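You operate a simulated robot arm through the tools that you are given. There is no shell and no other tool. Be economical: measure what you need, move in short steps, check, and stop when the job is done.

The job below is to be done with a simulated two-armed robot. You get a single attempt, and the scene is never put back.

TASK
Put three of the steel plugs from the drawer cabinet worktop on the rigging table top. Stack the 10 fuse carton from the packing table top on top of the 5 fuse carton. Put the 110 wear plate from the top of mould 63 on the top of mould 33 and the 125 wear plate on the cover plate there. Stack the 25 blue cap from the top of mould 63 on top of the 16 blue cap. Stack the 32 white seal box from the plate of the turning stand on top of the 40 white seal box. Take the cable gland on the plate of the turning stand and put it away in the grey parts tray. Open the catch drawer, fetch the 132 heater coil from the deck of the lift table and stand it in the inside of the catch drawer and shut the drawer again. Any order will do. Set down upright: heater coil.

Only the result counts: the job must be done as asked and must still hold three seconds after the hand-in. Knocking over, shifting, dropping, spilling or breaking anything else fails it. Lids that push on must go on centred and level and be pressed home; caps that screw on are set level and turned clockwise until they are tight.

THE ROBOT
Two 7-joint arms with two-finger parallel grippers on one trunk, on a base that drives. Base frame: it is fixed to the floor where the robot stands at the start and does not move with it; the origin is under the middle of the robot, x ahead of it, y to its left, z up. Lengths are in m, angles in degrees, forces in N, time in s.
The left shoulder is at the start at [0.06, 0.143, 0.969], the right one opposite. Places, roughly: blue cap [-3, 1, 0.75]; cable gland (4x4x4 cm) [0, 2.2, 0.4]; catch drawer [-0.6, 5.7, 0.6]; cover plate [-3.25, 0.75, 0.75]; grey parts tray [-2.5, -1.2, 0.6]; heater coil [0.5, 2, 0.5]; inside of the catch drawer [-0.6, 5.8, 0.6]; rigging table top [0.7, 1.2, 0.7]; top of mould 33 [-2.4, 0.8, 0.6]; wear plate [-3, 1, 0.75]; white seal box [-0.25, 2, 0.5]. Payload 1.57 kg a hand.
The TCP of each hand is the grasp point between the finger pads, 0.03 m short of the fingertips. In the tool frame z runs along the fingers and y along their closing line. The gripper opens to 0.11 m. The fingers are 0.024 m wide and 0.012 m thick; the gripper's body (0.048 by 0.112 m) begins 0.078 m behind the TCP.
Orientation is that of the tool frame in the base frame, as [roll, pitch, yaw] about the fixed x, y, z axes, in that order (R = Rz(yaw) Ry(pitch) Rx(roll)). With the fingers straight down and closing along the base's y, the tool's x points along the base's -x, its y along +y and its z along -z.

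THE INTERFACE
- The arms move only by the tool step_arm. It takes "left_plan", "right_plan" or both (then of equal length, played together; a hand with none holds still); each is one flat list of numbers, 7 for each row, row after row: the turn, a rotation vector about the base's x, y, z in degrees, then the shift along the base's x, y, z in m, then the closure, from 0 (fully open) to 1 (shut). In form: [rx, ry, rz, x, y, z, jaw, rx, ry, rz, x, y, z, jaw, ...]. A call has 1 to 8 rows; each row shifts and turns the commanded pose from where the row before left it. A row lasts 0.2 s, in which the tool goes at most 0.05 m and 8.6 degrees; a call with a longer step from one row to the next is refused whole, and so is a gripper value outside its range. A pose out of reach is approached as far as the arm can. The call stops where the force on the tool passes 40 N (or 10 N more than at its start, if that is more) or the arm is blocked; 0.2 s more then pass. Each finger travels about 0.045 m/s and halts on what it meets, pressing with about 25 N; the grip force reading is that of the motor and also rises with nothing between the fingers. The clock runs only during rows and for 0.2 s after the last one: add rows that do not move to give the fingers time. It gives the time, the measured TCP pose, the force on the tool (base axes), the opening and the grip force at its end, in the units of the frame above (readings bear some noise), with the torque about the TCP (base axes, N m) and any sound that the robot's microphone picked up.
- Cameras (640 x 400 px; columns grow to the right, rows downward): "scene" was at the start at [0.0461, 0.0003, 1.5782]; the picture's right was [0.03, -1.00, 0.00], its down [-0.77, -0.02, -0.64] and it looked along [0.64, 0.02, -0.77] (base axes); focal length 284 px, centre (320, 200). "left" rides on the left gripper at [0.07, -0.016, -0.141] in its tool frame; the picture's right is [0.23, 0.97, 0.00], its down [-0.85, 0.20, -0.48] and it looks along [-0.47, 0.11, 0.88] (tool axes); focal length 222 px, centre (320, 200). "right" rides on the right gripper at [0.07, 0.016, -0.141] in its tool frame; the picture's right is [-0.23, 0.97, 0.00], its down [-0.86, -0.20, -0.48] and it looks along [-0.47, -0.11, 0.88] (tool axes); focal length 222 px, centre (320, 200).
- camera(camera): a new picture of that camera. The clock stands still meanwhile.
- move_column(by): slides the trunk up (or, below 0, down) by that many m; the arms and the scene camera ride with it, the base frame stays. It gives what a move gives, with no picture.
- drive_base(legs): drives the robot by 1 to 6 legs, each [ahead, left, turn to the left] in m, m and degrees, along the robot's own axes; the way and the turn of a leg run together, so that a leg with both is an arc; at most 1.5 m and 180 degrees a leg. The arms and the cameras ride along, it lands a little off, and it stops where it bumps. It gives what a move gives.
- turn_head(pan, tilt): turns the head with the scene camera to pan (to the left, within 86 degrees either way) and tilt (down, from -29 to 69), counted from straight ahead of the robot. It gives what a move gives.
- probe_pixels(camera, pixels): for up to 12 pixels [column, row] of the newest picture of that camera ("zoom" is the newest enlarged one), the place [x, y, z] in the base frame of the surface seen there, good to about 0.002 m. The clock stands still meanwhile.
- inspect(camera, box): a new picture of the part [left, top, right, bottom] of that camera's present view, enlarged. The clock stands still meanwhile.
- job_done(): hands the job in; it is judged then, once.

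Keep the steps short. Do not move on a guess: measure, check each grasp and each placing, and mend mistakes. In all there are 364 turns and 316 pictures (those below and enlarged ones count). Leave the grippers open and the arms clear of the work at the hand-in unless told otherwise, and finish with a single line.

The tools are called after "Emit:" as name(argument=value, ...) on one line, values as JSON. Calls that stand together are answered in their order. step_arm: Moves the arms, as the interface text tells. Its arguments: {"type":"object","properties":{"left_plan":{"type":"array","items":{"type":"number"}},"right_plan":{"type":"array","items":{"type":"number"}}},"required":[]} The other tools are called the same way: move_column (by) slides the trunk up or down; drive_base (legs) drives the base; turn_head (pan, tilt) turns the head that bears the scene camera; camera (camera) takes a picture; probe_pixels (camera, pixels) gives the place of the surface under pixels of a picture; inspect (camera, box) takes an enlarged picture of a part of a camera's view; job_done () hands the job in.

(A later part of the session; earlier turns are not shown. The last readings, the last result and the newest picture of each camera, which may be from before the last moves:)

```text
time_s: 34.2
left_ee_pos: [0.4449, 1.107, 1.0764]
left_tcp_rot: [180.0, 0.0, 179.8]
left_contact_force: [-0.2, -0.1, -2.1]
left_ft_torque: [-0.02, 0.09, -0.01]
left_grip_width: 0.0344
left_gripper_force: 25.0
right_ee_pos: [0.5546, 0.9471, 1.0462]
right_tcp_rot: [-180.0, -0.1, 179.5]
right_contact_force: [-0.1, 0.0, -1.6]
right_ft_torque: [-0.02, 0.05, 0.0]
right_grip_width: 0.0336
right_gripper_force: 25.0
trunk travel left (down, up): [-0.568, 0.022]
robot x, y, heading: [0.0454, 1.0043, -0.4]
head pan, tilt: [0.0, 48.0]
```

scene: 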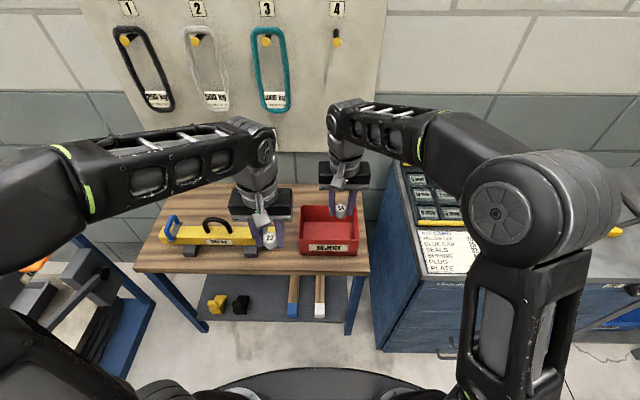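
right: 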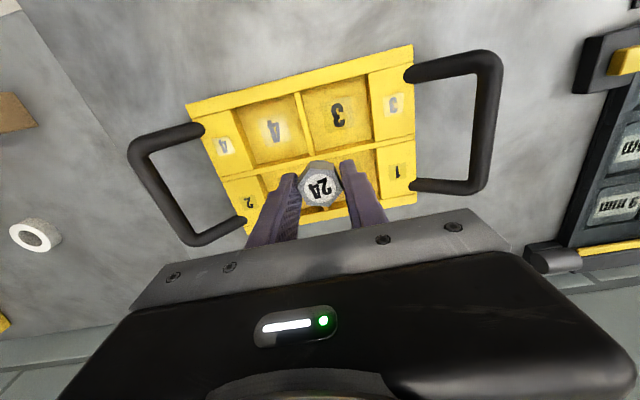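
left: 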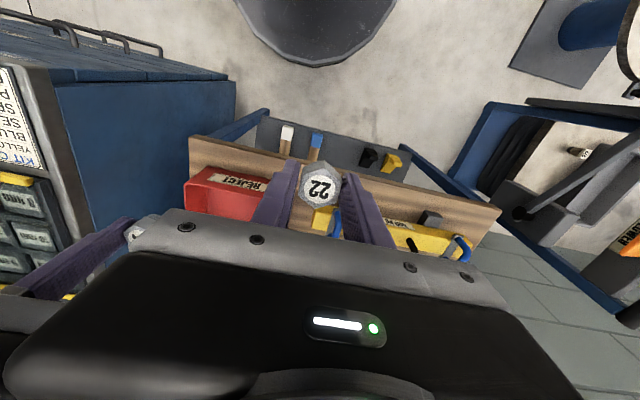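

Emit:
step_arm(left_plan=[0, 0, 0, 0.0131, 0.0141, -0.0345, 1, 0, 0, 0, 0.0131, 0.0141, -0.0345, 1, 0, 0, 0, 0.0131, 0.0141, -0.0345, 1, 0, 0, 0, 0.0131, 0.0141, -0.0345, 1, 0, 0, 0, 0.0131, 0.0141, -0.0345, 1, 0, 0, 0, 0.0131, 0.0141, -0.0345, 1, 0, 0, 0, 0.0131, 0.0141, -0.0345, 1, 0, 0, 0, 0.0131, 0.0141, -0.0345, 1], right_plan=[0, 0, 0, -0.0006, 0.0091, -0.0308, 1, 0, 0, 0, -0.0006, 0.0091, -0.0308, 1, 0, 0, 0, -0.0006, 0.0091, -0.0308, 1, 0, 0, 0, -0.0006, 0.0091, -0.0308, 1, 0, 0, 0, -0.0006, 0.0091, -0.0308, 1, 0, 0, 0, -0.0006, 0.0091, -0.0308, 1, 0, 0, 0, -0.0006, 0.0091, -0.0308, 1, 0, 0, 0, -0.0006, 0.0091, -0.0308, 1])

Emit:
camera(camera="scene")

Emit:
camera(camera="left")

```text
time_s: 35.8
left_ee_pos: [0.5313, 1.2018, 0.8473]
left_tcp_rot: [179.9, 0.0, 179.6]
left_contact_force: [1.0, 0.0, -1.9]
left_ft_torque: [-0.04, -0.03, -0.01]
left_grip_width: 0.0346
left_gripper_force: 25.1
right_ee_pos: [0.5514, 1.0073, 0.8497]
right_tcp_rot: [180.0, 0.4, 179.4]
right_contact_force: [-9.4, -3.6, 19.6]
right_ft_torque: [-0.28, 0.13, -0.19]
right_grip_width: 0.0301
right_gripper_force: 25.3
trunk travel left (down, up): [-0.568, 0.022]
robot x, y, heading: [0.0448, 0.9992, -0.3]
head pan, tilt: [0.0, 48.0]
stopped in row 7 (right hand): the force on the tool passed its limit (the readings are from after the stop); the commanded pose is now the measured one
```

```text
284 pictures are left
```

scene: 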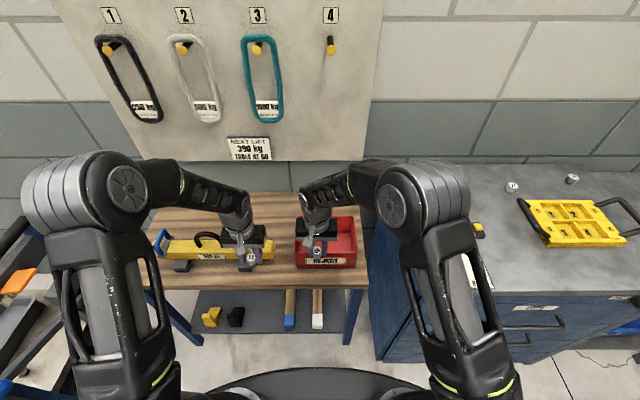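

```text
283 pictures are left
```

left: 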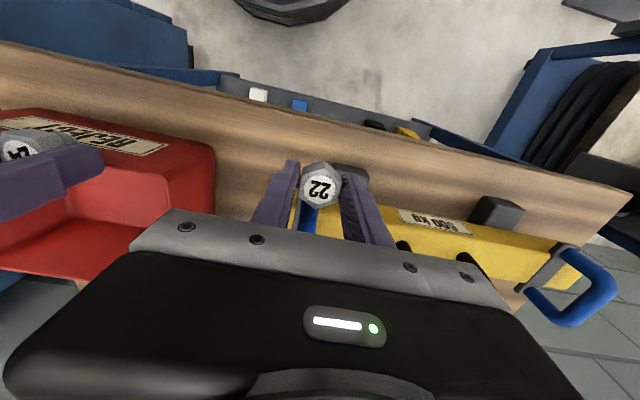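

The right plug touched the rim of the red box, which is taller and nearer than I reckoned. I'll lift the right hand straight up at once and check the box.

Emit:
step_arm(right_plan=[0, 0, 0, 0, 0, 0.04, 1, 0, 0, 0, 0, 0, 0.04, 1, 0, 0, 0, -0.03, 0.0, 0.03, 1])

Emit:
camera(camera="right")

Emit:
inspect(camera="scene", box=[140, 190, 380, 340])

```text
time_s: 36.6
left_ee_pos: [0.5308, 1.2029, 0.847]
left_tcp_rot: [179.9, 0.1, 179.7]
left_contact_force: [-0.4, -0.4, -1.7]
left_ft_torque: [0.0, -0.04, -0.02]
left_grip_width: 0.0347
left_gripper_force: 25.2
right_ee_pos: [0.5225, 1.0078, 0.9562]
right_tcp_rot: [180.0, 0.4, 179.5]
right_contact_force: [-0.4, 0.0, -0.4]
right_ft_torque: [-0.01, -0.04, -0.02]
right_grip_width: 0.0302
right_gripper_force: 24.9
trunk travel left (down, up): [-0.568, 0.022]
robot x, y, heading: [0.0466, 0.9997, -0.2]
head pan, tilt: [0.0, 48.0]
```

```text
282 pictures are left
```

right: 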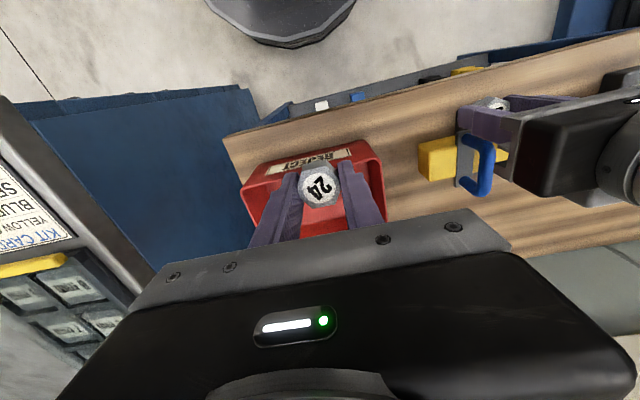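

```text
2.67 times, centred on (260, 265) of scene
```

zoom: 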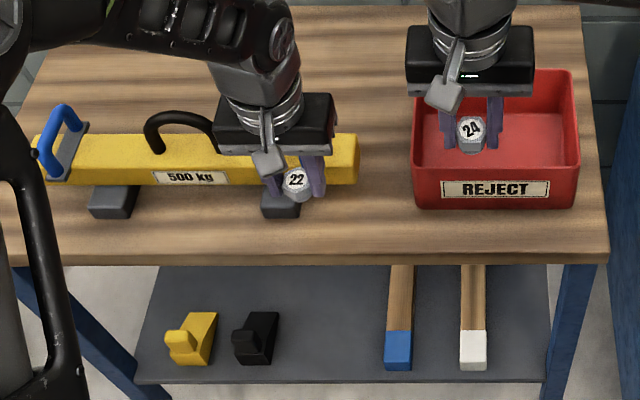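

Emit:
probe_pixels(camera="zoom", pixels=[[414, 203], [414, 210], [574, 208], [495, 170], [418, 172], [570, 167], [355, 180], [295, 215], [330, 260], [265, 215], [500, 256], [360, 140]])

```text
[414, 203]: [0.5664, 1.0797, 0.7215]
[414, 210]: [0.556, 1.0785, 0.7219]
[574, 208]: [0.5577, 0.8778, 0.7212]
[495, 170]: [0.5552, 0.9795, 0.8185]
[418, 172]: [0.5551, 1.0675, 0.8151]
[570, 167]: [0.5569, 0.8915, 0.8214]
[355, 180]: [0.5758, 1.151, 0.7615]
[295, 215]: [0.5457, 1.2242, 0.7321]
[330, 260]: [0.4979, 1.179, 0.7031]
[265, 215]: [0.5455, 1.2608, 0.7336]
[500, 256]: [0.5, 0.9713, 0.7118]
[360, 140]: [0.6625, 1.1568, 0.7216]
```

The red box still sits square with its front at x≈0.556, so it has not shifted visibly. The free spots are the front strip at x≈0.53: (0.532, 1.33) between the beam feet, and (0.53, 1.113) between beam and box. I'll move the left plug first, sideways at height.

Emit:
step_arm(left_plan=[0, 0, 0, 0, 0.042, 0.0, 1, 0, 0, 0, 0, 0.042, 0, 1, 0, 0, 0, 0, 0.042, 0, 1, 0, 0, 0, 0, 0, -0.03, 1, 0, 0, 0, 0, 0, 0, 1], right_plan=[0, 0, 0, 0, 0.035, 0.0, 1, 0, 0, 0, 0, 0.035, 0, 1, 0, 0, 0, 0.0075, 0.035, 0, 1, 0, 0, 0, 0, 0, -0.03, 1, 0, 0, 0, 0, 0, -0.03, 1])

Emit:
inspect(camera="scene", box=[140, 190, 380, 340])

Emit:
camera(camera="left")

Emit:
camera(camera="right")

```text
time_s: 37.8
left_ee_pos: [0.5331, 1.3285, 0.8179]
left_tcp_rot: [179.9, 0.1, 179.8]
left_contact_force: [0.7, -0.2, -1.6]
left_ft_torque: [-0.01, 0.02, -0.01]
left_grip_width: 0.0346
left_gripper_force: 25.2
right_ee_pos: [0.5278, 1.1134, 0.8965]
right_tcp_rot: [-180.0, 0.5, 179.4]
right_contact_force: [-0.1, -0.2, -1.8]
right_ft_torque: [-0.04, -0.01, 0.0]
right_grip_width: 0.0302
right_gripper_force: 25.1
trunk travel left (down, up): [-0.568, 0.022]
robot x, y, heading: [0.0434, 0.9976, -0.3]
head pan, tilt: [0.0, 48.0]
```

```text
2.67 times, centred on (260, 265) of scene
```

zoom: 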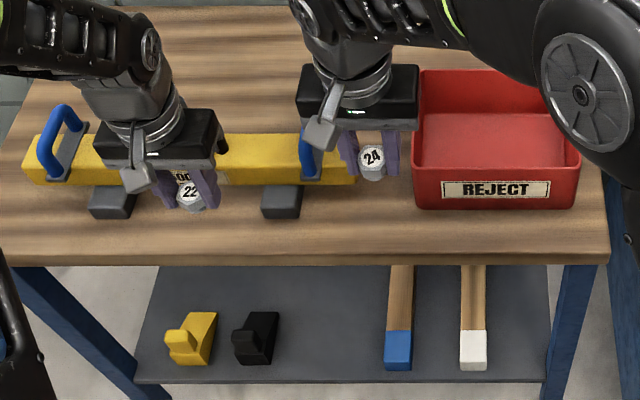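

```text
279 pictures are left
```

left: 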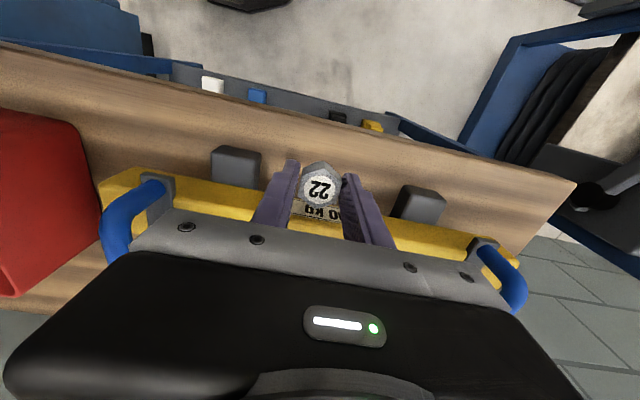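

```text
278 pictures are left
```

right: 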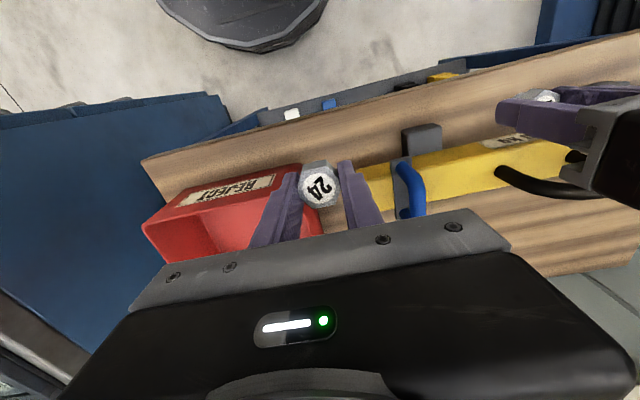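

Both are clear of the beam. I'll lower the left hand to near contact, and the right one in the same call.

Emit:
step_arm(left_plan=[0, 0, 0, 0, 0, -0.025, 1, 0, 0, 0, 0, 0, -0.02, 1, 0, 0, 0, 0, 0, -0.01, 1, 0, 0, 0, 0, 0, -0.004, 1, 0, 0, 0, 0, 0, 0, 1], right_plan=[0, 0, 0, -0.002, 0, -0.04, 1, 0, 0, 0, -0.002, 0, -0.04, 1, 0, 0, 0, 0, 0, -0.03, 1, 0, 0, 0, 0, 0, -0.015, 1, 0, 0, 0, 0, 0, -0.006, 1])

Emit:
inspect(camera="scene", box=[140, 190, 380, 340])

```text
time_s: 39.0
left_ee_pos: [0.5323, 1.3288, 0.7584]
left_tcp_rot: [179.9, -0.1, 179.7]
left_contact_force: [-0.3, 0.1, -0.6]
left_ft_torque: [-0.01, -0.01, -0.02]
left_grip_width: 0.0346
left_gripper_force: 24.9
right_ee_pos: [0.5242, 1.1136, 0.7662]
right_tcp_rot: [-179.9, 0.4, 179.2]
right_contact_force: [-0.7, 0.3, -1.3]
right_ft_torque: [-0.01, 0.01, 0.0]
right_grip_width: 0.0302
right_gripper_force: 25.6
trunk travel left (down, up): [-0.568, 0.022]
robot x, y, heading: [0.0443, 1.0009, -0.2]
head pan, tilt: [0.0, 48.0]
```

```text
2.67 times, centred on (260, 265) of scene
```

zoom: 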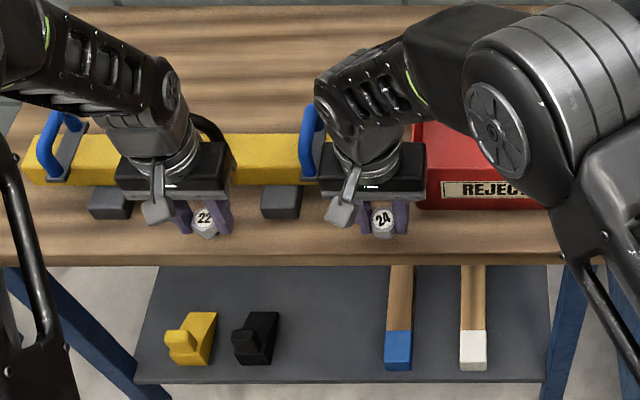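

Emit:
step_arm(left_plan=[0, 0, 0, 0, 0, -0.002, 1, 0, 0, 0, 0, 0, -0.0015, 1, 0, 0, 0, 0, 0, 0, 1], right_plan=[0, 0, 0, 0, 0, -0.006, 1, 0, 0, 0, 0, 0, -0.004, 1, 0, 0, 0, 0, 0, 0, 1])

Emit:
inspect(camera="scene", box=[190, 250, 310, 325])

```text
time_s: 39.8
left_ee_pos: [0.5324, 1.329, 0.7563]
left_tcp_rot: [180.0, 0.2, 179.7]
left_contact_force: [-2.2, 0.3, 20.4]
left_ft_torque: [-0.02, 0.16, 0.01]
left_grip_width: 0.0344
left_gripper_force: 25.2
right_ee_pos: [0.5243, 1.112, 0.7577]
right_tcp_rot: [180.0, 0.4, 179.3]
right_contact_force: [0.4, -0.4, -1.2]
right_ft_torque: [-0.02, 0.0, 0.0]
right_grip_width: 0.0302
right_gripper_force: 24.8
trunk travel left (down, up): [-0.568, 0.022]
robot x, y, heading: [0.0471, 1.0024, -0.1]
head pan, tilt: [0.0, 48.0]
```

```text
5.33 times, centred on (250, 288) of scene
```

zoom: 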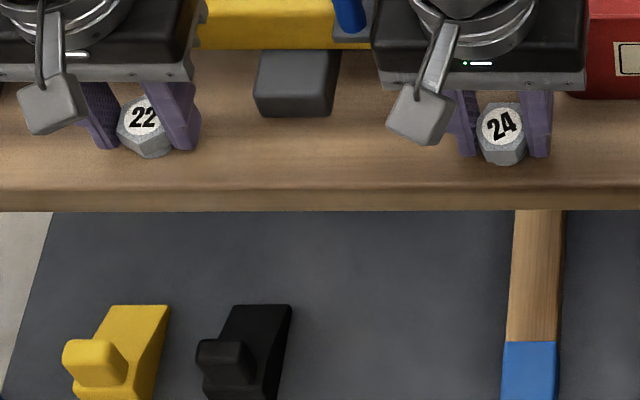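

Left is down (20 N). Right has no contact yet, so I'll open the left hand and lower the right by 2–3 mm.

Emit:
step_arm(left_plan=[0, 0, 0, 0, 0, 0, 0.55, 0, 0, 0, 0, 0, 0, 0.55, 0, 0, 0, 0, 0, 0, 0.55], right_plan=[0, 0, 0, 0, 0, -0.0015, 1, 0, 0, 0, 0, 0, -0.0015, 1, 0, 0, 0, 0, 0, 0, 1])

```text
time_s: 40.6
left_ee_pos: [0.5311, 1.3292, 0.7548]
left_tcp_rot: [179.9, -0.2, 179.8]
left_contact_force: [-0.8, -0.3, -0.4]
left_ft_torque: [-0.02, -0.01, 0.01]
left_grip_width: 0.0495
left_gripper_force: 0.0
right_ee_pos: [0.5255, 1.1122, 0.7532]
right_tcp_rot: [-179.9, 0.4, 179.4]
right_contact_force: [-0.2, -0.7, -0.9]
right_ft_torque: [0.01, -0.02, -0.03]
right_grip_width: 0.0304
right_gripper_force: 24.5
trunk travel left (down, up): [-0.568, 0.022]
robot x, y, heading: [0.0467, 1.0026, -0.5]
head pan, tilt: [0.0, 48.0]
```

The right plug sits a few mm higher in the fingers and the tips are about 2 mm above the table. I'll open and let it settle, then retreat both hands upward.

Emit:
step_arm(left_plan=[0, 0, 0, 0, 0, 0.03, 0.55, 0, 0, 0, 0, 0, 0.04, 0.55, 0, 0, 0, -0.02, 0, 0.04, 0.3, 0, 0, 0, -0.02, 0, 0.04, 0, 0, 0, 0, -0.02, 0, 0.04, 0], right_plan=[0, 0, 0, 0, 0, -0.001, 0.8, 0, 0, 0, 0, 0, 0, 0.55, 0, 0, 0, 0, 0, 0, 0.55, 0, 0, 0, 0, 0, 0.03, 0.55, 0, 0, 0, 0, 0, 0.04, 0.5])

Emit:
step_arm(right_plan=[0, 0, 0, -0.02, 0, 0.04, 0, 0, 0, 0, -0.02, 0, 0.04, 0, 0, 0, 0, 0, -0.03, 0.04, 0, 0, 0, 0, 0, -0.03, 0.04, 0, 0, 0, 0, 0, -0.04, 0.03, 0])

Emit:
inspect(camera="scene", box=[140, 190, 380, 340])

```text
time_s: 41.8
left_ee_pos: [0.4703, 1.329, 0.9456]
left_tcp_rot: [179.9, 0.0, 179.7]
left_contact_force: [0.8, 0.8, 0.5]
left_ft_torque: [0.0, -0.01, 0.01]
left_grip_width: 0.1098
left_gripper_force: 0.0
right_ee_pos: [0.5253, 1.1096, 0.8221]
right_tcp_rot: [-180.0, 0.4, 179.4]
right_contact_force: [-0.1, 0.5, -0.1]
right_ft_torque: [0.02, -0.03, 0.0]
right_grip_width: 0.055
right_gripper_force: 0.0
trunk travel left (down, up): [-0.568, 0.022]
robot x, y, heading: [0.0463, 1.0011, -0.4]
head pan, tilt: [0.0, 48.0]
```

```text
time_s: 43.0
left_ee_pos: [0.473, 1.3287, 0.9438]
left_tcp_rot: [180.0, 0.1, 179.7]
left_contact_force: [-1.2, -0.9, 0.4]
left_ft_torque: [0.03, -0.05, -0.02]
left_grip_width: 0.1101
left_gripper_force: 0.0
right_ee_pos: [0.4841, 1.0108, 1.0116]
right_tcp_rot: [179.9, 0.3, 179.5]
right_contact_force: [0.0, -0.7, -0.3]
right_ft_torque: [0.02, -0.04, 0.0]
right_grip_width: 0.1101
right_gripper_force: 0.1
trunk travel left (down, up): [-0.568, 0.022]
robot x, y, heading: [0.0475, 1.0003, -0.5]
head pan, tilt: [0.0, 48.0]
```

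```text
2.67 times, centred on (260, 265) of scene
```

zoom: 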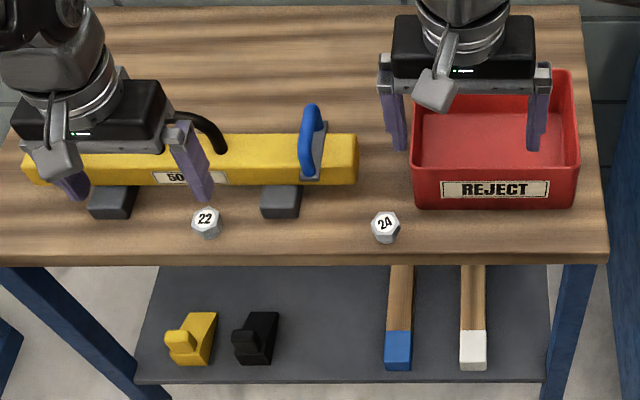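

Both plugs stand well. For the third, plug 27, I'll raise the hands to a travel pose, drive back to the cabinet and use the left hand.

Emit:
step_arm(right_plan=[0, 0, 0, 0, -0.045, 0.02, 0, 0, 0, 0, 0, -0.045, 0.02, 0, 0, 0, 0, 0, -0.045, 0.02, 0, 0, 0, 0, 0, -0.045, 0.02, 0, 0, 0, 0, 0, -0.02, 0, 0, 0, 0, 0, 0, 0, 0, 0], left_plan=[0, 0, 0, 0, 0, 0.045, 0, 0, 0, 0, 0, 0, 0.045, 0, 0, 0, 0, 0, -0.045, 0.02, 0, 0, 0, 0, 0, -0.045, 0, 0, 0, 0, 0, 0, -0.045, 0, 0, 0, 0, 0, 0, -0.045, 0, 0])

Emit:
drive_base(legs=[[-0.06, 0, 0], [0, -0.75, 0], [0.06, 0, 0]])

Emit:
camera(camera="scene")

```text
time_s: 44.4
left_ee_pos: [0.4691, 1.1483, 1.0558]
left_tcp_rot: [179.9, 0.0, 179.8]
left_contact_force: [-0.9, -0.9, -0.2]
left_ft_torque: [0.01, 0.03, -0.02]
left_grip_width: 0.1097
left_gripper_force: 0.1
right_ee_pos: [0.4825, 0.8115, 1.0924]
right_tcp_rot: [180.0, 0.3, 179.4]
right_contact_force: [0.3, 0.4, -1.1]
right_ft_torque: [0.02, 0.01, 0.01]
right_grip_width: 0.1097
right_gripper_force: 0.1
trunk travel left (down, up): [-0.568, 0.022]
robot x, y, heading: [0.0427, 1.0009, -0.3]
head pan, tilt: [0.0, 48.0]
```

```text
time_s: 49.6
left_ee_pos: [0.4681, 0.3997, 1.0565]
left_tcp_rot: [179.9, -0.1, 179.7]
left_contact_force: [0.8, -0.2, -0.4]
left_ft_torque: [0.0, 0.0, 0.0]
left_grip_width: 0.11
left_gripper_force: 0.0
right_ee_pos: [0.4817, 0.0643, 1.0931]
right_tcp_rot: [-180.0, 0.3, 179.5]
right_contact_force: [0.5, 0.4, -1.2]
right_ft_torque: [0.02, 0.07, 0.04]
right_grip_width: 0.1101
right_gripper_force: 0.0
trunk travel left (down, up): [-0.568, 0.022]
robot x, y, heading: [0.0417, 0.2501, -0.4]
head pan, tilt: [0.0, 48.0]
```

```text
274 pictures are left
```

scene: 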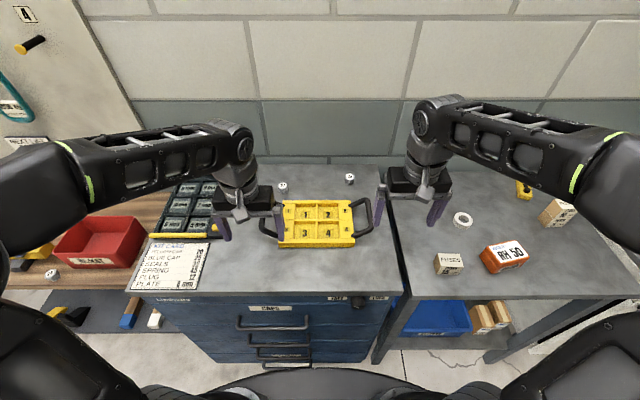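

Emit:
drive_base(legs=[[0.016, 0, 0.4]])

Emit:
inspect(camera="scene", box=[250, 165, 330, 215])

```text
time_s: 50.3
left_ee_pos: [0.4817, 0.4035, 1.0565]
left_tcp_rot: [179.9, -0.1, -180.0]
left_contact_force: [0.0, 1.2, -0.3]
left_ft_torque: [0.02, 0.05, 0.01]
left_grip_width: 0.11
left_gripper_force: 0.1
right_ee_pos: [0.497, 0.066, 1.0924]
right_tcp_rot: [180.0, 0.3, 179.8]
right_contact_force: [0.4, 0.1, -1.2]
right_ft_torque: [0.01, 0.04, 0.03]
right_grip_width: 0.11
right_gripper_force: 0.1
trunk travel left (down, up): [-0.568, 0.022]
robot x, y, heading: [0.062, 0.2526, 0.1]
head pan, tilt: [0.0, 48.0]
```

```text
8.00 times, centred on (290, 190) of scene
```

zoom: 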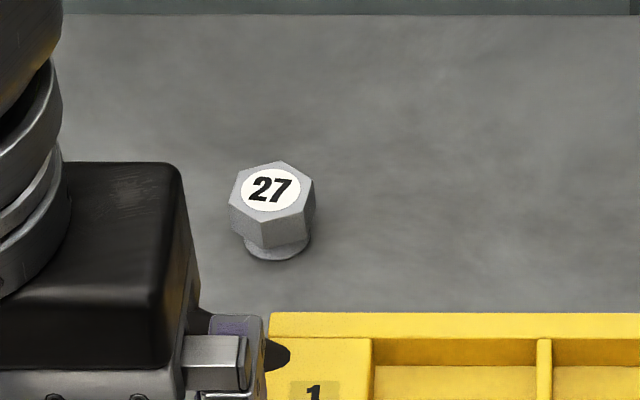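

Emit:
probe_pixels(camera="zoom", pixels=[[270, 190], [240, 195], [305, 185], [264, 218], [283, 168]])

Emit:
step_arm(left_plan=[0, 0, 0, 0.03, -0.008, -0.013, 0.3, 0, 0, 0, 0.03, -0.008, -0.013, 0.3, 0, 0, 0, 0.03, -0.008, -0.013, 0.3, 0, 0, 0, 0.03, -0.008, -0.013, 0.3, 0, 0, 0, 0.03, -0.008, -0.013, 0.3, 0, 0, 0, 0.03, -0.008, -0.013, 0.3])

Emit:
camera(camera="left")

```text
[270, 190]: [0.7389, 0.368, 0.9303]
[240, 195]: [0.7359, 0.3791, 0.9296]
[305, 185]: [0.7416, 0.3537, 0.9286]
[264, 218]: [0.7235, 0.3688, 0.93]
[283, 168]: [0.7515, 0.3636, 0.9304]
```

```text
time_s: 51.7
left_ee_pos: [0.6603, 0.3562, 0.9776]
left_tcp_rot: [179.8, -0.1, -179.8]
left_contact_force: [-2.3, 1.3, 7.7]
left_ft_torque: [0.35, 0.17, 0.13]
left_grip_width: 0.0786
left_gripper_force: 0.4
right_ee_pos: [0.4987, 0.0674, 1.0931]
right_tcp_rot: [180.0, 0.3, 179.8]
right_contact_force: [-0.1, 0.5, 0.7]
right_ft_torque: [0.0, 0.03, -0.01]
right_grip_width: 0.1101
right_gripper_force: 0.1
trunk travel left (down, up): [-0.568, 0.022]
robot x, y, heading: [0.0582, 0.2512, 0.4]
head pan, tilt: [0.0, 48.0]
```

```text
272 pictures are left
```

left: 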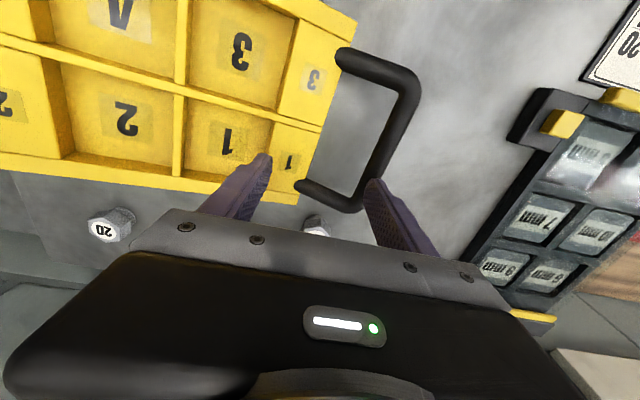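

A 7.7 N touch: the left fingertip has met the tray's black handle. I'll lift straight up and then check the tray.

Emit:
step_arm(left_plan=[0, 0, 0, 0, 0, 0.03, 0.3, 0, 0, 0, 0, 0, 0.01, 0.3])

Emit:
camera(camera="left")

Emit:
camera(camera="scene")

```text
time_s: 52.3
left_ee_pos: [0.6599, 0.3566, 1.0178]
left_tcp_rot: [179.9, -0.1, -179.9]
left_contact_force: [0.4, 0.5, 0.2]
left_ft_torque: [0.01, 0.03, -0.01]
left_grip_width: 0.0771
left_gripper_force: 0.0
right_ee_pos: [0.4985, 0.0663, 1.0927]
right_tcp_rot: [-180.0, 0.5, 179.8]
right_contact_force: [-0.2, 0.0, 0.4]
right_ft_torque: [0.01, 0.01, 0.0]
right_grip_width: 0.1099
right_gripper_force: 0.0
trunk travel left (down, up): [-0.568, 0.022]
robot x, y, heading: [0.0559, 0.254, 0.1]
head pan, tilt: [0.0, 48.0]
```

```text
271 pictures are left
```

left: 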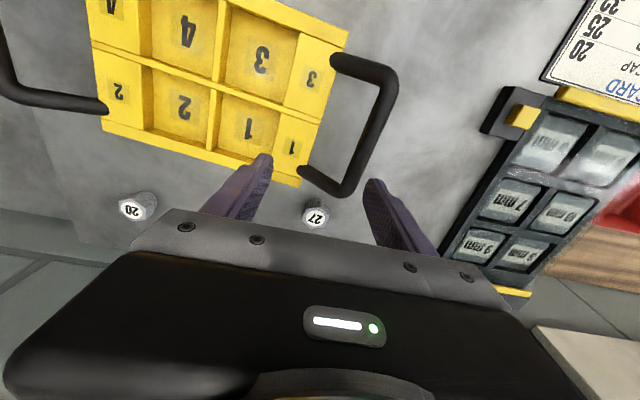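

```text
270 pictures are left
```

scene: 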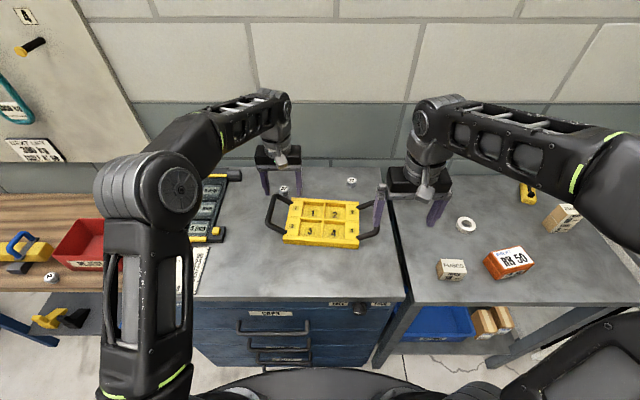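

Emit:
inspect(camera="scene", box=[250, 165, 410, 265])

```text
4.00 times, centred on (330, 215) of scene
```

zoom: 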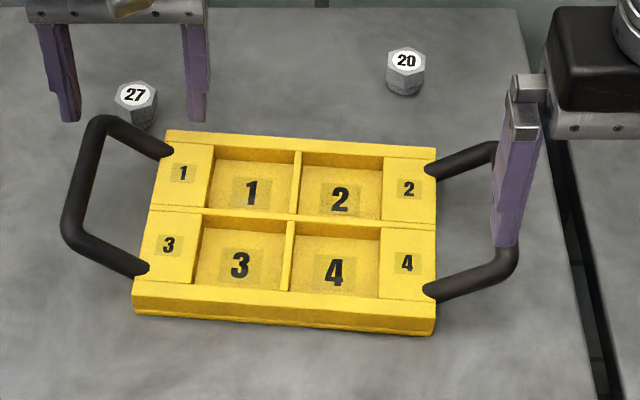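

The tray's front edge was level in the earlier picture but now slopes, so the touch turned it a few degrees. I'll measure its corners now to find how far and then put it back.

Emit:
probe_pixels(camera="zoom", pixels=[[132, 315], [128, 318], [437, 338], [434, 310], [134, 290], [436, 151], [167, 133], [80, 240], [510, 265], [108, 120], [215, 305], [360, 315]])

```text
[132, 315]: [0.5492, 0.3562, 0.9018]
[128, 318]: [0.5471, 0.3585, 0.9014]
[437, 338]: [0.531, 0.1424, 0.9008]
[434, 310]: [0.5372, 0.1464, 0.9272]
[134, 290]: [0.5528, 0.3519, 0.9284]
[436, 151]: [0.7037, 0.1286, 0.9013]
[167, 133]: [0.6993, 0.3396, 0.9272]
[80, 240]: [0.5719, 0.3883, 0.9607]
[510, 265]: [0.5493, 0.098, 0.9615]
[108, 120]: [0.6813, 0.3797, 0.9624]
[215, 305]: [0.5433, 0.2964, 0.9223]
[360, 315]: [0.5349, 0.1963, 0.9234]
```

The tray turned about -4.5° and its front middle shifted about 16 mm in x and -8 mm in y. I'll put it back by holding both handle bars, with both hands moving together. First I'll bring each hand above its bar.

Emit:
step_arm(left_plan=[0, 0, -4.3, -0.017, 0.014, 0.015, 0.3, 0, 0, 0, -0.016, 0.013, 0, 0.3, 0, 0, 0, 0, 0, 0, 0.3, 0, 0, 0, 0, 0, 0, 0.3], right_plan=[0, 0, -4.1, 0.028, 0.008, -0.02, 0.3, 0, 0, 0, 0.028, 0.008, -0.02, 0.3, 0, 0, 0, 0.028, 0.008, -0.02, 0.3, 0, 0, 0, 0.028, 0.005, 0.0, 0.3])

Emit:
camera(camera="left")

Emit:
camera(camera="right")

```text
time_s: 53.3
left_ee_pos: [0.6283, 0.3848, 1.033]
left_tcp_rot: [179.8, -0.1, 175.8]
left_contact_force: [0.3, -0.3, -0.3]
left_ft_torque: [-0.01, -0.01, -0.02]
left_grip_width: 0.0769
left_gripper_force: 0.2
right_ee_pos: [0.6093, 0.0968, 1.0304]
right_tcp_rot: [-180.0, 0.3, 175.6]
right_contact_force: [-0.1, 0.8, -0.3]
right_ft_torque: [0.02, -0.01, 0.03]
right_grip_width: 0.0768
right_gripper_force: 0.0
trunk travel left (down, up): [-0.568, 0.022]
robot x, y, heading: [0.0567, 0.249, 0.1]
head pan, tilt: [0.0, 48.0]
```

```text
268 pictures are left
```

left: 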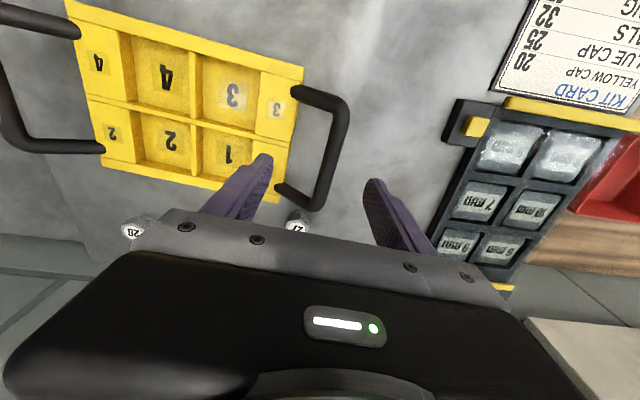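

```text
267 pictures are left
```

right: 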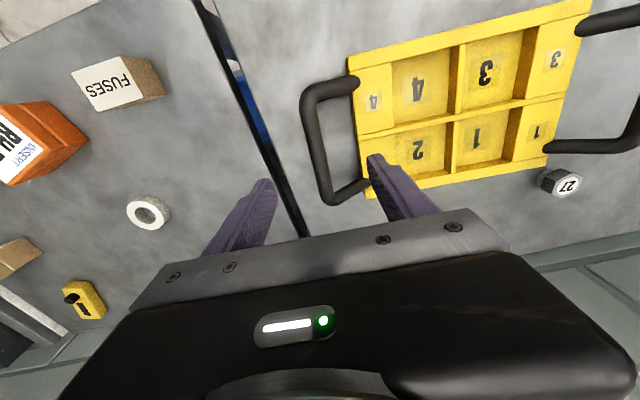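

Now I'll probe the handle bars from the wrist pictures.

Emit:
probe_pixels(camera="left", pixels=[[339, 115], [330, 150], [322, 185], [300, 90], [290, 195], [285, 140], [345, 110], [316, 205]])

Emit:
probe_pixels(camera="right", pixels=[[306, 105], [312, 140], [320, 180], [350, 80], [357, 190], [360, 140], [326, 198]])

```text
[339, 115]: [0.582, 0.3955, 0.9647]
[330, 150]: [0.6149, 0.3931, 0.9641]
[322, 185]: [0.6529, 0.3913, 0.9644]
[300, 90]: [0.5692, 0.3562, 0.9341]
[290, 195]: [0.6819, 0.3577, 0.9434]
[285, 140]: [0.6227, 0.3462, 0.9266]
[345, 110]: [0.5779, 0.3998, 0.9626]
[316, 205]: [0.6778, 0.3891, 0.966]
```

```text
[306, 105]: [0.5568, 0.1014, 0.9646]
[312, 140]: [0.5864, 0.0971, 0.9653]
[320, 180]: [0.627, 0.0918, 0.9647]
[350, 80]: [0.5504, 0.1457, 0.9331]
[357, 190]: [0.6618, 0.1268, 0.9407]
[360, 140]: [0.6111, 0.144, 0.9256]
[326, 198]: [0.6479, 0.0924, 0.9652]
```

Bar centres are left (0.63, 0.392) and right (0.605, 0.0945), with tops at 0.965. I'll narrow the jaws and descend on both bars.

Emit:
step_arm(left_plan=[0, 0, 0, 0.0, 0.0072, 0, 0.67, 0, 0, 0, 0, 0, -0.0, 0.67, 0, 0, 0, 0, 0, -0.0, 0.67, 0, 0, 0, 0, 0, -0.035, 0.67, 0, 0, 0, 0, 0, -0.025, 0.67, 0, 0, 0, 0, 0, -0.018, 0.67, 0, 0, 0, 0, 0, 0, 0.67], right_plan=[0, 0, 0, -0.004, -0.0022, 0, 0.67, 0, 0, 0, 0, 0, -0.0, 0.67, 0, 0, 0, 0, 0, -0.0, 0.67, 0, 0, 0, 0, 0, -0.035, 0.67, 0, 0, 0, 0, 0, -0.025, 0.67, 0, 0, 0, 0, 0, -0.016, 0.67, 0, 0, 0, 0, 0, 0, 0.67])

Emit:
camera(camera="left")

Emit:
camera(camera="right")

```text
time_s: 54.9
left_ee_pos: [0.6285, 0.3914, 0.9573]
left_tcp_rot: [179.9, -0.2, 175.8]
left_contact_force: [-0.5, 0.5, 1.0]
left_ft_torque: [-0.02, -0.01, 0.02]
left_grip_width: 0.0363
left_gripper_force: 0.1
right_ee_pos: [0.6039, 0.0933, 0.9577]
right_tcp_rot: [-180.0, 0.3, 175.7]
right_contact_force: [-0.9, 0.1, -0.2]
right_ft_torque: [0.04, 0.03, 0.01]
right_grip_width: 0.0364
right_gripper_force: 0.0
trunk travel left (down, up): [-0.568, 0.022]
robot x, y, heading: [0.0552, 0.2505, 0.1]
head pan, tilt: [0.0, 48.0]
```

```text
266 pictures are left
```

left: 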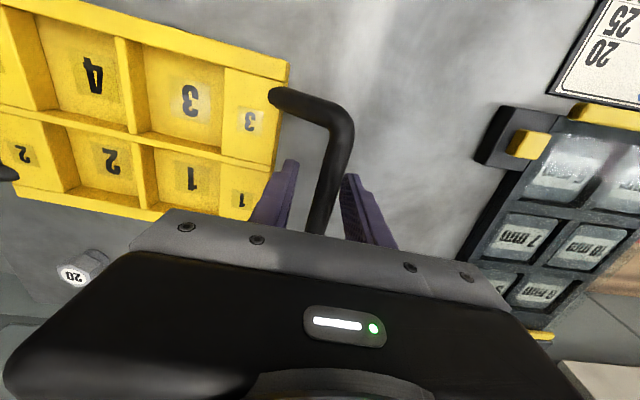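

```text
265 pictures are left
```

right: 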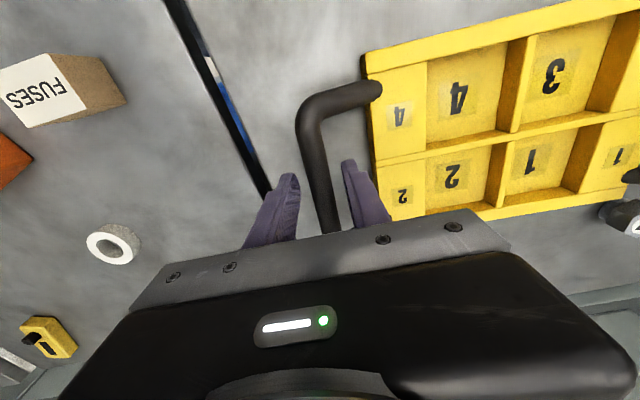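

Both bars are between the fingers. I'll close both hands, then move the tray back together with small rows.

Emit:
step_arm(left_plan=[0, 0, 0, 0, 0, 0, 1, 0, 0, 0, 0, 0, 0, 1, 0, 0, 0, 0, 0, 0, 1, 0, 0, 0, 0, 0, 0.002, 1, 0, 0, 1.5, -0.0091, 0.0047, 0, 1, 0, 0, 1.5, -0.0091, 0.0047, 0, 1, 0, 0, 1.5, -0.009, 0.0048, 0, 1, 0, 0, 0, 0, 0, 0, 1], right_plan=[0, 0, 0, 0, 0, 0, 1, 0, 0, 0, 0, 0, 0, 1, 0, 0, 0, 0, 0, 0, 1, 0, 0, 0, 0, 0, 0.002, 1, 0, 0, 1.5, -0.0012, 0.0044, 0, 1, 0, 0, 1.5, -0.0012, 0.0044, 0, 1, 0, 0, 1.5, -0.0013, 0.0044, 0, 1, 0, 0, 0, 0, 0, 0, 1])

```text
time_s: 56.7
left_ee_pos: [0.6017, 0.4046, 0.9569]
left_tcp_rot: [179.9, -0.1, -179.8]
left_contact_force: [-1.7, 6.2, 0.3]
left_ft_torque: [0.04, 0.01, -0.64]
left_grip_width: 0.0157
left_gripper_force: 24.8
right_ee_pos: [0.6028, 0.1067, 0.9576]
right_tcp_rot: [-179.9, 0.3, -179.8]
right_contact_force: [2.4, -6.3, -0.4]
right_ft_torque: [0.03, 0.0, 0.08]
right_grip_width: 0.0155
right_gripper_force: 24.9
trunk travel left (down, up): [-0.568, 0.022]
robot x, y, heading: [0.0561, 0.253, 0.1]
head pan, tilt: [0.0, 48.0]
```

Emit:
inspect(camera="scene", box=[250, 165, 410, 265])

```text
4.00 times, centred on (330, 215) of scene
```

zoom: 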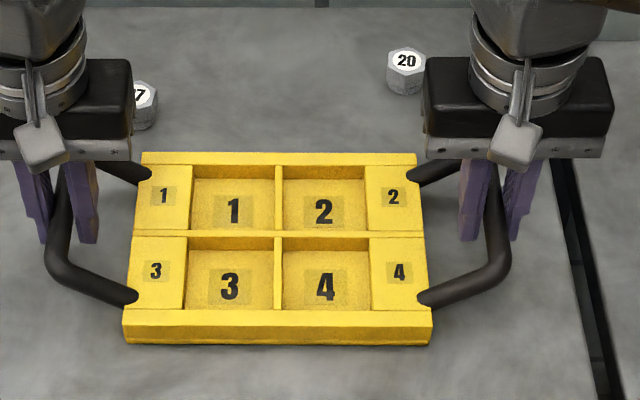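

Emit:
probe_pixels(camera="zoom", pixels=[[126, 341], [431, 342], [122, 345], [435, 347], [126, 316], [430, 316], [145, 156], [414, 156]])

```text
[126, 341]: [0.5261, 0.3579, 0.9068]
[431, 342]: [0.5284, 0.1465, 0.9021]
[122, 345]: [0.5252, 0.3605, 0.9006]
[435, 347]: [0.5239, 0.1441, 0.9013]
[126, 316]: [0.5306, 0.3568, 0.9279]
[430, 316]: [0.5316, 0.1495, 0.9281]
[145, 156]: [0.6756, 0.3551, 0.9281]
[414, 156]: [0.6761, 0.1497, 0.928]
```

Angle and x are back. The right front corner was at y≈0.1495 and is now about 0.1455, so I'll shift +4 mm in y, then open and lift.

Emit:
step_arm(left_plan=[0, 0, 0, 0, 0.004, 0, 1, 0, 0, 0, 0, 0, 0, 1, 0, 0, 0, 0, 0, 0, 0.67, 0, 0, 0, 0, 0, 0, 0.67, 0, 0, 0, 0, 0, 0.04, 0.67, 0, 0, 0, 0, 0, 0.045, 0.67, 0, 0, 0, 0, 0, 0.0, 0.5], right_plan=[0, 0, 0, 0, 0.004, 0, 1, 0, 0, 0, 0, 0, 0, 1, 0, 0, 0, 0, 0, 0, 0.67, 0, 0, 0, 0, 0, 0, 0.67, 0, 0, 0, 0, 0, 0.04, 0.67, 0, 0, 0, 0, 0, 0.045, 0.67, 0, 0, 0, -0.03, -0.03, 0.02, 0.5])

Emit:
inspect(camera="scene", box=[250, 165, 410, 265])

```text
time_s: 58.3
left_ee_pos: [0.5975, 0.4051, 1.044]
left_tcp_rot: [180.0, 0.0, -179.5]
left_contact_force: [-0.5, -0.3, 0.3]
left_ft_torque: [0.01, -0.02, 0.02]
left_grip_width: 0.0552
left_gripper_force: 0.1
right_ee_pos: [0.5694, 0.0798, 1.0642]
right_tcp_rot: [-179.9, 0.5, -179.7]
right_contact_force: [-0.8, -0.3, -0.3]
right_ft_torque: [0.02, -0.01, 0.01]
right_grip_width: 0.055
right_gripper_force: 0.0
trunk travel left (down, up): [-0.568, 0.022]
robot x, y, heading: [0.0586, 0.2492, 0.0]
head pan, tilt: [0.0, 48.0]
```

```text
4.00 times, centred on (330, 215) of scene
```

zoom: 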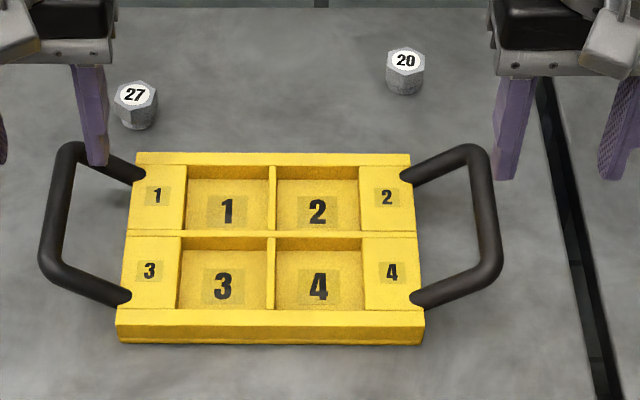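

To compare truly, I'll return to the earlier viewpoint (robot y≈0.316, tilt 52) and take the same zoom box.

Emit:
drive_base(legs=[[-0.008, 0.066, 0.2]])

Emit:
turn_head(pan=0, tilt=52)

Emit:
inspect(camera="scene", box=[225, 130, 417, 250])

```text
time_s: 59.3
left_ee_pos: [0.5894, 0.4759, 1.0419]
left_tcp_rot: [180.0, 0.0, -179.4]
left_contact_force: [0.0, 0.3, -0.8]
left_ft_torque: [-0.03, 0.01, 0.02]
left_grip_width: 0.0553
left_gripper_force: 0.1
right_ee_pos: [0.5632, 0.1505, 1.0626]
right_tcp_rot: [-180.0, 0.4, -179.6]
right_contact_force: [0.0, 0.1, -0.3]
right_ft_torque: [-0.02, 0.01, 0.0]
right_grip_width: 0.0547
right_gripper_force: 0.1
trunk travel left (down, up): [-0.568, 0.022]
robot x, y, heading: [0.049, 0.3165, 0.4]
head pan, tilt: [0.0, 48.0]
```

```text
time_s: 60.0
left_ee_pos: [0.5906, 0.474, 1.0429]
left_tcp_rot: [179.9, -0.1, -179.5]
left_contact_force: [1.0, -0.6, 0.5]
left_ft_torque: [0.01, 0.0, 0.01]
left_grip_width: 0.055
left_gripper_force: 0.0
right_ee_pos: [0.5638, 0.1477, 1.0637]
right_tcp_rot: [180.0, 0.3, -179.6]
right_contact_force: [0.0, 0.9, -0.6]
right_ft_torque: [0.01, -0.01, -0.03]
right_grip_width: 0.055
right_gripper_force: 0.0
trunk travel left (down, up): [-0.568, 0.022]
robot x, y, heading: [0.0511, 0.3188, 0.6]
head pan, tilt: [0.0, 52.0]
```

```text
3.33 times, centred on (321, 190) of scene
```

zoom: 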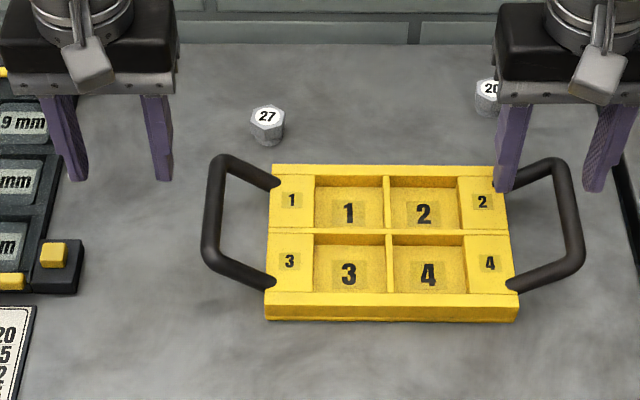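

The picture matches the earlier one within 1–2 px, so the tray is back in place. Now I'll fetch plug 27: edge forward, then bring the left hand over at height, beyond the handle, before descending.

Emit:
drive_base(legs=[[0.011, 0, -0.4]])

Emit:
step_arm(left_plan=[0, 0, 0, 0.022, -0.0212, 0, 0.4, 0, 0, 0, 0.022, -0.0212, 0, 0.4, 0, 0, 0, 0.022, -0.0212, 0, 0.4, 0, 0, 0, 0.022, -0.0212, 0, 0.4, 0, 0, 0, 0.022, -0.0212, 0, 0.4, 0, 0, 0, 0, 0, 0, 0.4])

Emit:
camera(camera="left")

```text
time_s: 60.7
left_ee_pos: [0.6027, 0.471, 1.0423]
left_tcp_rot: [179.9, -0.2, -179.8]
left_contact_force: [0.2, 0.0, 0.5]
left_ft_torque: [0.02, 0.04, -0.02]
left_grip_width: 0.0553
left_gripper_force: 0.1
right_ee_pos: [0.5734, 0.1457, 1.0627]
right_tcp_rot: [-180.0, 0.2, -180.0]
right_contact_force: [0.0, -0.3, -0.3]
right_ft_torque: [0.01, 0.06, -0.02]
right_grip_width: 0.055
right_gripper_force: 0.1
trunk travel left (down, up): [-0.568, 0.022]
robot x, y, heading: [0.0601, 0.3203, -0.1]
head pan, tilt: [0.0, 52.0]
```

```text
time_s: 62.1
left_ee_pos: [0.6901, 0.3861, 1.0416]
left_tcp_rot: [180.0, 0.0, -179.9]
left_contact_force: [-0.2, -0.6, 0.2]
left_ft_torque: [-0.01, 0.01, 0.01]
left_grip_width: 0.0657
left_gripper_force: 0.1
left hand out of reach, approached as far as the arm can: row 5
right_ee_pos: [0.5722, 0.1454, 1.062]
right_tcp_rot: [180.0, 0.4, 179.9]
right_contact_force: [0.0, 0.1, -1.1]
right_ft_torque: [-0.02, 0.02, 0.02]
right_grip_width: 0.0551
right_gripper_force: 0.1
trunk travel left (down, up): [-0.568, 0.022]
robot x, y, heading: [0.06, 0.3166, -0.2]
head pan, tilt: [0.0, 52.0]
```

```text
261 pictures are left
```

left: 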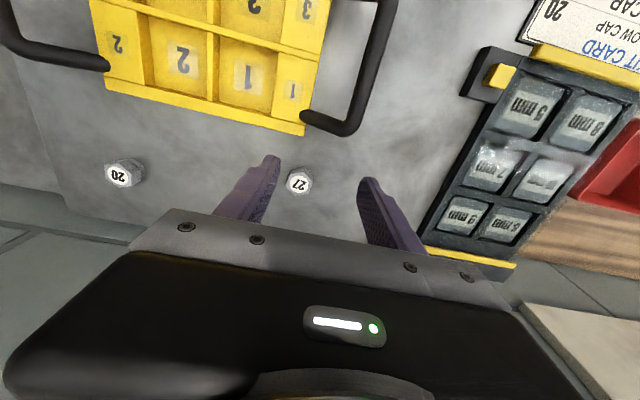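

Emit:
step_arm(left_plan=[0, 0, 0, 0.0, -0.0195, 0, 0.4, 0, 0, 0, 0.015, 0, -0.03, 0.4, 0, 0, 0, 0.015, 0, -0.03, 0.4, 0, 0, 0, 0.019, 0, -0.02, 0.4, 0, 0, 0, 0, 0, 0, 0.4])

Emit:
camera(camera="left")

```text
time_s: 63.3
left_ee_pos: [0.7282, 0.3744, 0.9771]
left_tcp_rot: [179.8, 0.2, -179.9]
left_contact_force: [0.0, -0.1, 1.0]
left_ft_torque: [-0.02, -0.01, -0.01]
left_grip_width: 0.0662
left_gripper_force: 0.1
left hand out of reach, approached as far as the arm can: row 1, 4
right_ee_pos: [0.5729, 0.1451, 1.0626]
right_tcp_rot: [-180.0, 0.3, 180.0]
right_contact_force: [0.1, -0.4, -0.2]
right_ft_torque: [-0.05, 0.0, -0.02]
right_grip_width: 0.0549
right_gripper_force: 0.1
trunk travel left (down, up): [-0.568, 0.022]
robot x, y, heading: [0.0555, 0.3153, -0.0]
head pan, tilt: [0.0, 52.0]
```

```text
260 pictures are left
```

left: 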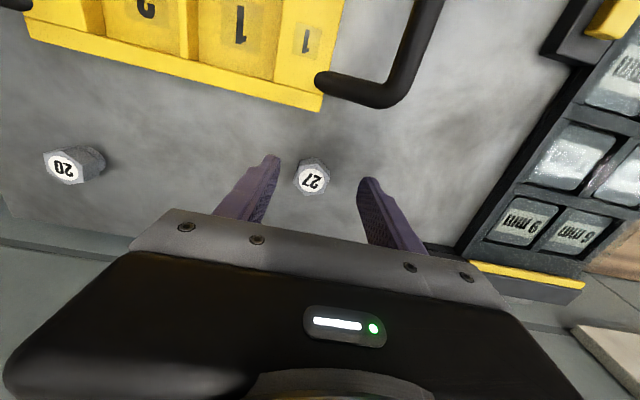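

Next, lower with the remaining small shift, then close and lift.

Emit:
step_arm(left_plan=[0, 0, 0, 0, -0.006, -0.02, 0.4, 0, 0, 0, 0.009, -0.002, -0.021, 0.4, 0, 0, 0, 0, 0, 0, 0.4, 0, 0, 0, 0, 0, 0, 0.4])

Emit:
camera(camera="left")

```text
time_s: 64.3
left_ee_pos: [0.7354, 0.3681, 0.9342]
left_tcp_rot: [179.8, -0.1, -179.8]
left_contact_force: [-0.7, 0.5, 1.0]
left_ft_torque: [0.04, -0.02, -0.01]
left_grip_width: 0.0662
left_gripper_force: 0.1
right_ee_pos: [0.5725, 0.1438, 1.0624]
right_tcp_rot: [-179.9, 0.3, 179.9]
right_contact_force: [0.6, -0.2, -0.3]
right_ft_torque: [0.01, -0.01, -0.03]
right_grip_width: 0.055
right_gripper_force: 0.0
trunk travel left (down, up): [-0.568, 0.022]
robot x, y, heading: [0.0621, 0.3176, -0.1]
head pan, tilt: [0.0, 52.0]
```

```text
259 pictures are left
```

left: 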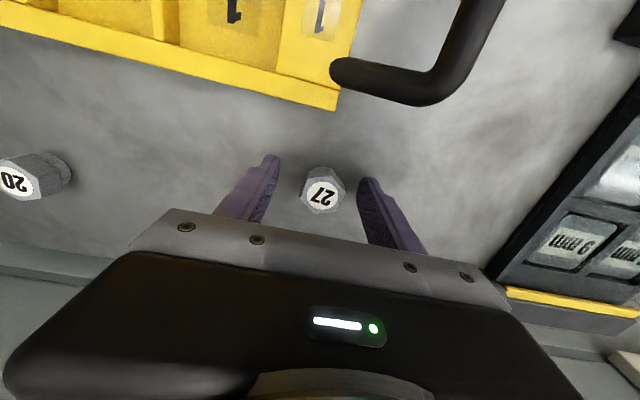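

Emit:
step_arm(left_plan=[0, 0, 0, 0, 0, 0, 1, 0, 0, 0, 0, 0, 0, 1, 0, 0, 0, 0, 0, 0, 1, 0, 0, 0, 0, 0, 0.03, 1, 0, 0, 0, -0.02, 0, 0.03, 1, 0, 0, 0, -0.02, 0, 0.035, 1, 0, 0, 0, -0.025, 0.01, 0.03, 1, 0, 0, 0, -0.045, 0.01, 0.02, 1])

Emit:
camera(camera="left")

```text
refused: row 8 steps farther than a row can; nothing moved
```

```text
258 pictures are left
```

left: 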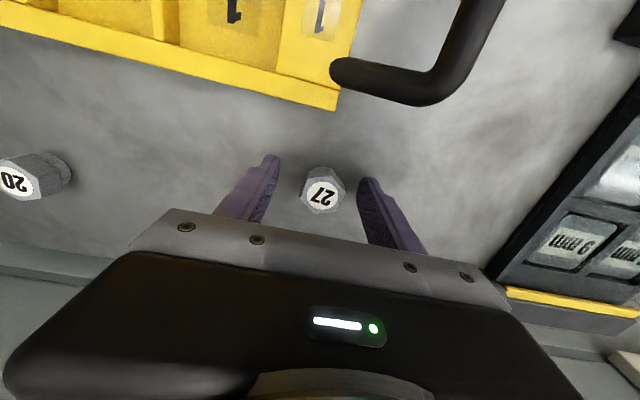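

The last row was too long. I'll send it again, shorter.

Emit:
step_arm(left_plan=[0, 0, 0, 0, 0, 0, 1, 0, 0, 0, 0, 0, 0, 1, 0, 0, 0, 0, 0, 0, 1, 0, 0, 0, 0, 0, 0.03, 1, 0, 0, 0, -0.02, 0, 0.03, 1, 0, 0, 0, -0.02, 0, 0.035, 1, 0, 0, 0, -0.02, 0.01, 0.03, 1, 0, 0, 0, -0.04, 0.01, 0.01, 1])

Emit:
camera(camera="left")

```text
time_s: 66.1
left_ee_pos: [0.6336, 0.3889, 1.051]
left_tcp_rot: [179.9, 0.1, -179.9]
left_contact_force: [-0.5, -0.6, -0.3]
left_ft_torque: [-0.02, -0.07, 0.01]
left_grip_width: 0.0339
left_gripper_force: 24.8
left hand out of reach, approached as far as the arm can: row 4
right_ee_pos: [0.5719, 0.1463, 1.0627]
right_tcp_rot: [179.9, 0.4, 180.0]
right_contact_force: [-0.3, -0.1, 0.1]
right_ft_torque: [-0.03, -0.01, 0.0]
right_grip_width: 0.055
right_gripper_force: 0.0
trunk travel left (down, up): [-0.568, 0.022]
robot x, y, heading: [0.0591, 0.3177, -0.3]
head pan, tilt: [0.0, 52.0]
```

```text
257 pictures are left
```

left: 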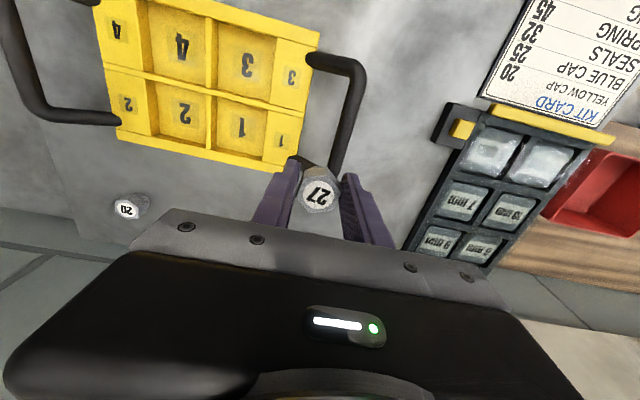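

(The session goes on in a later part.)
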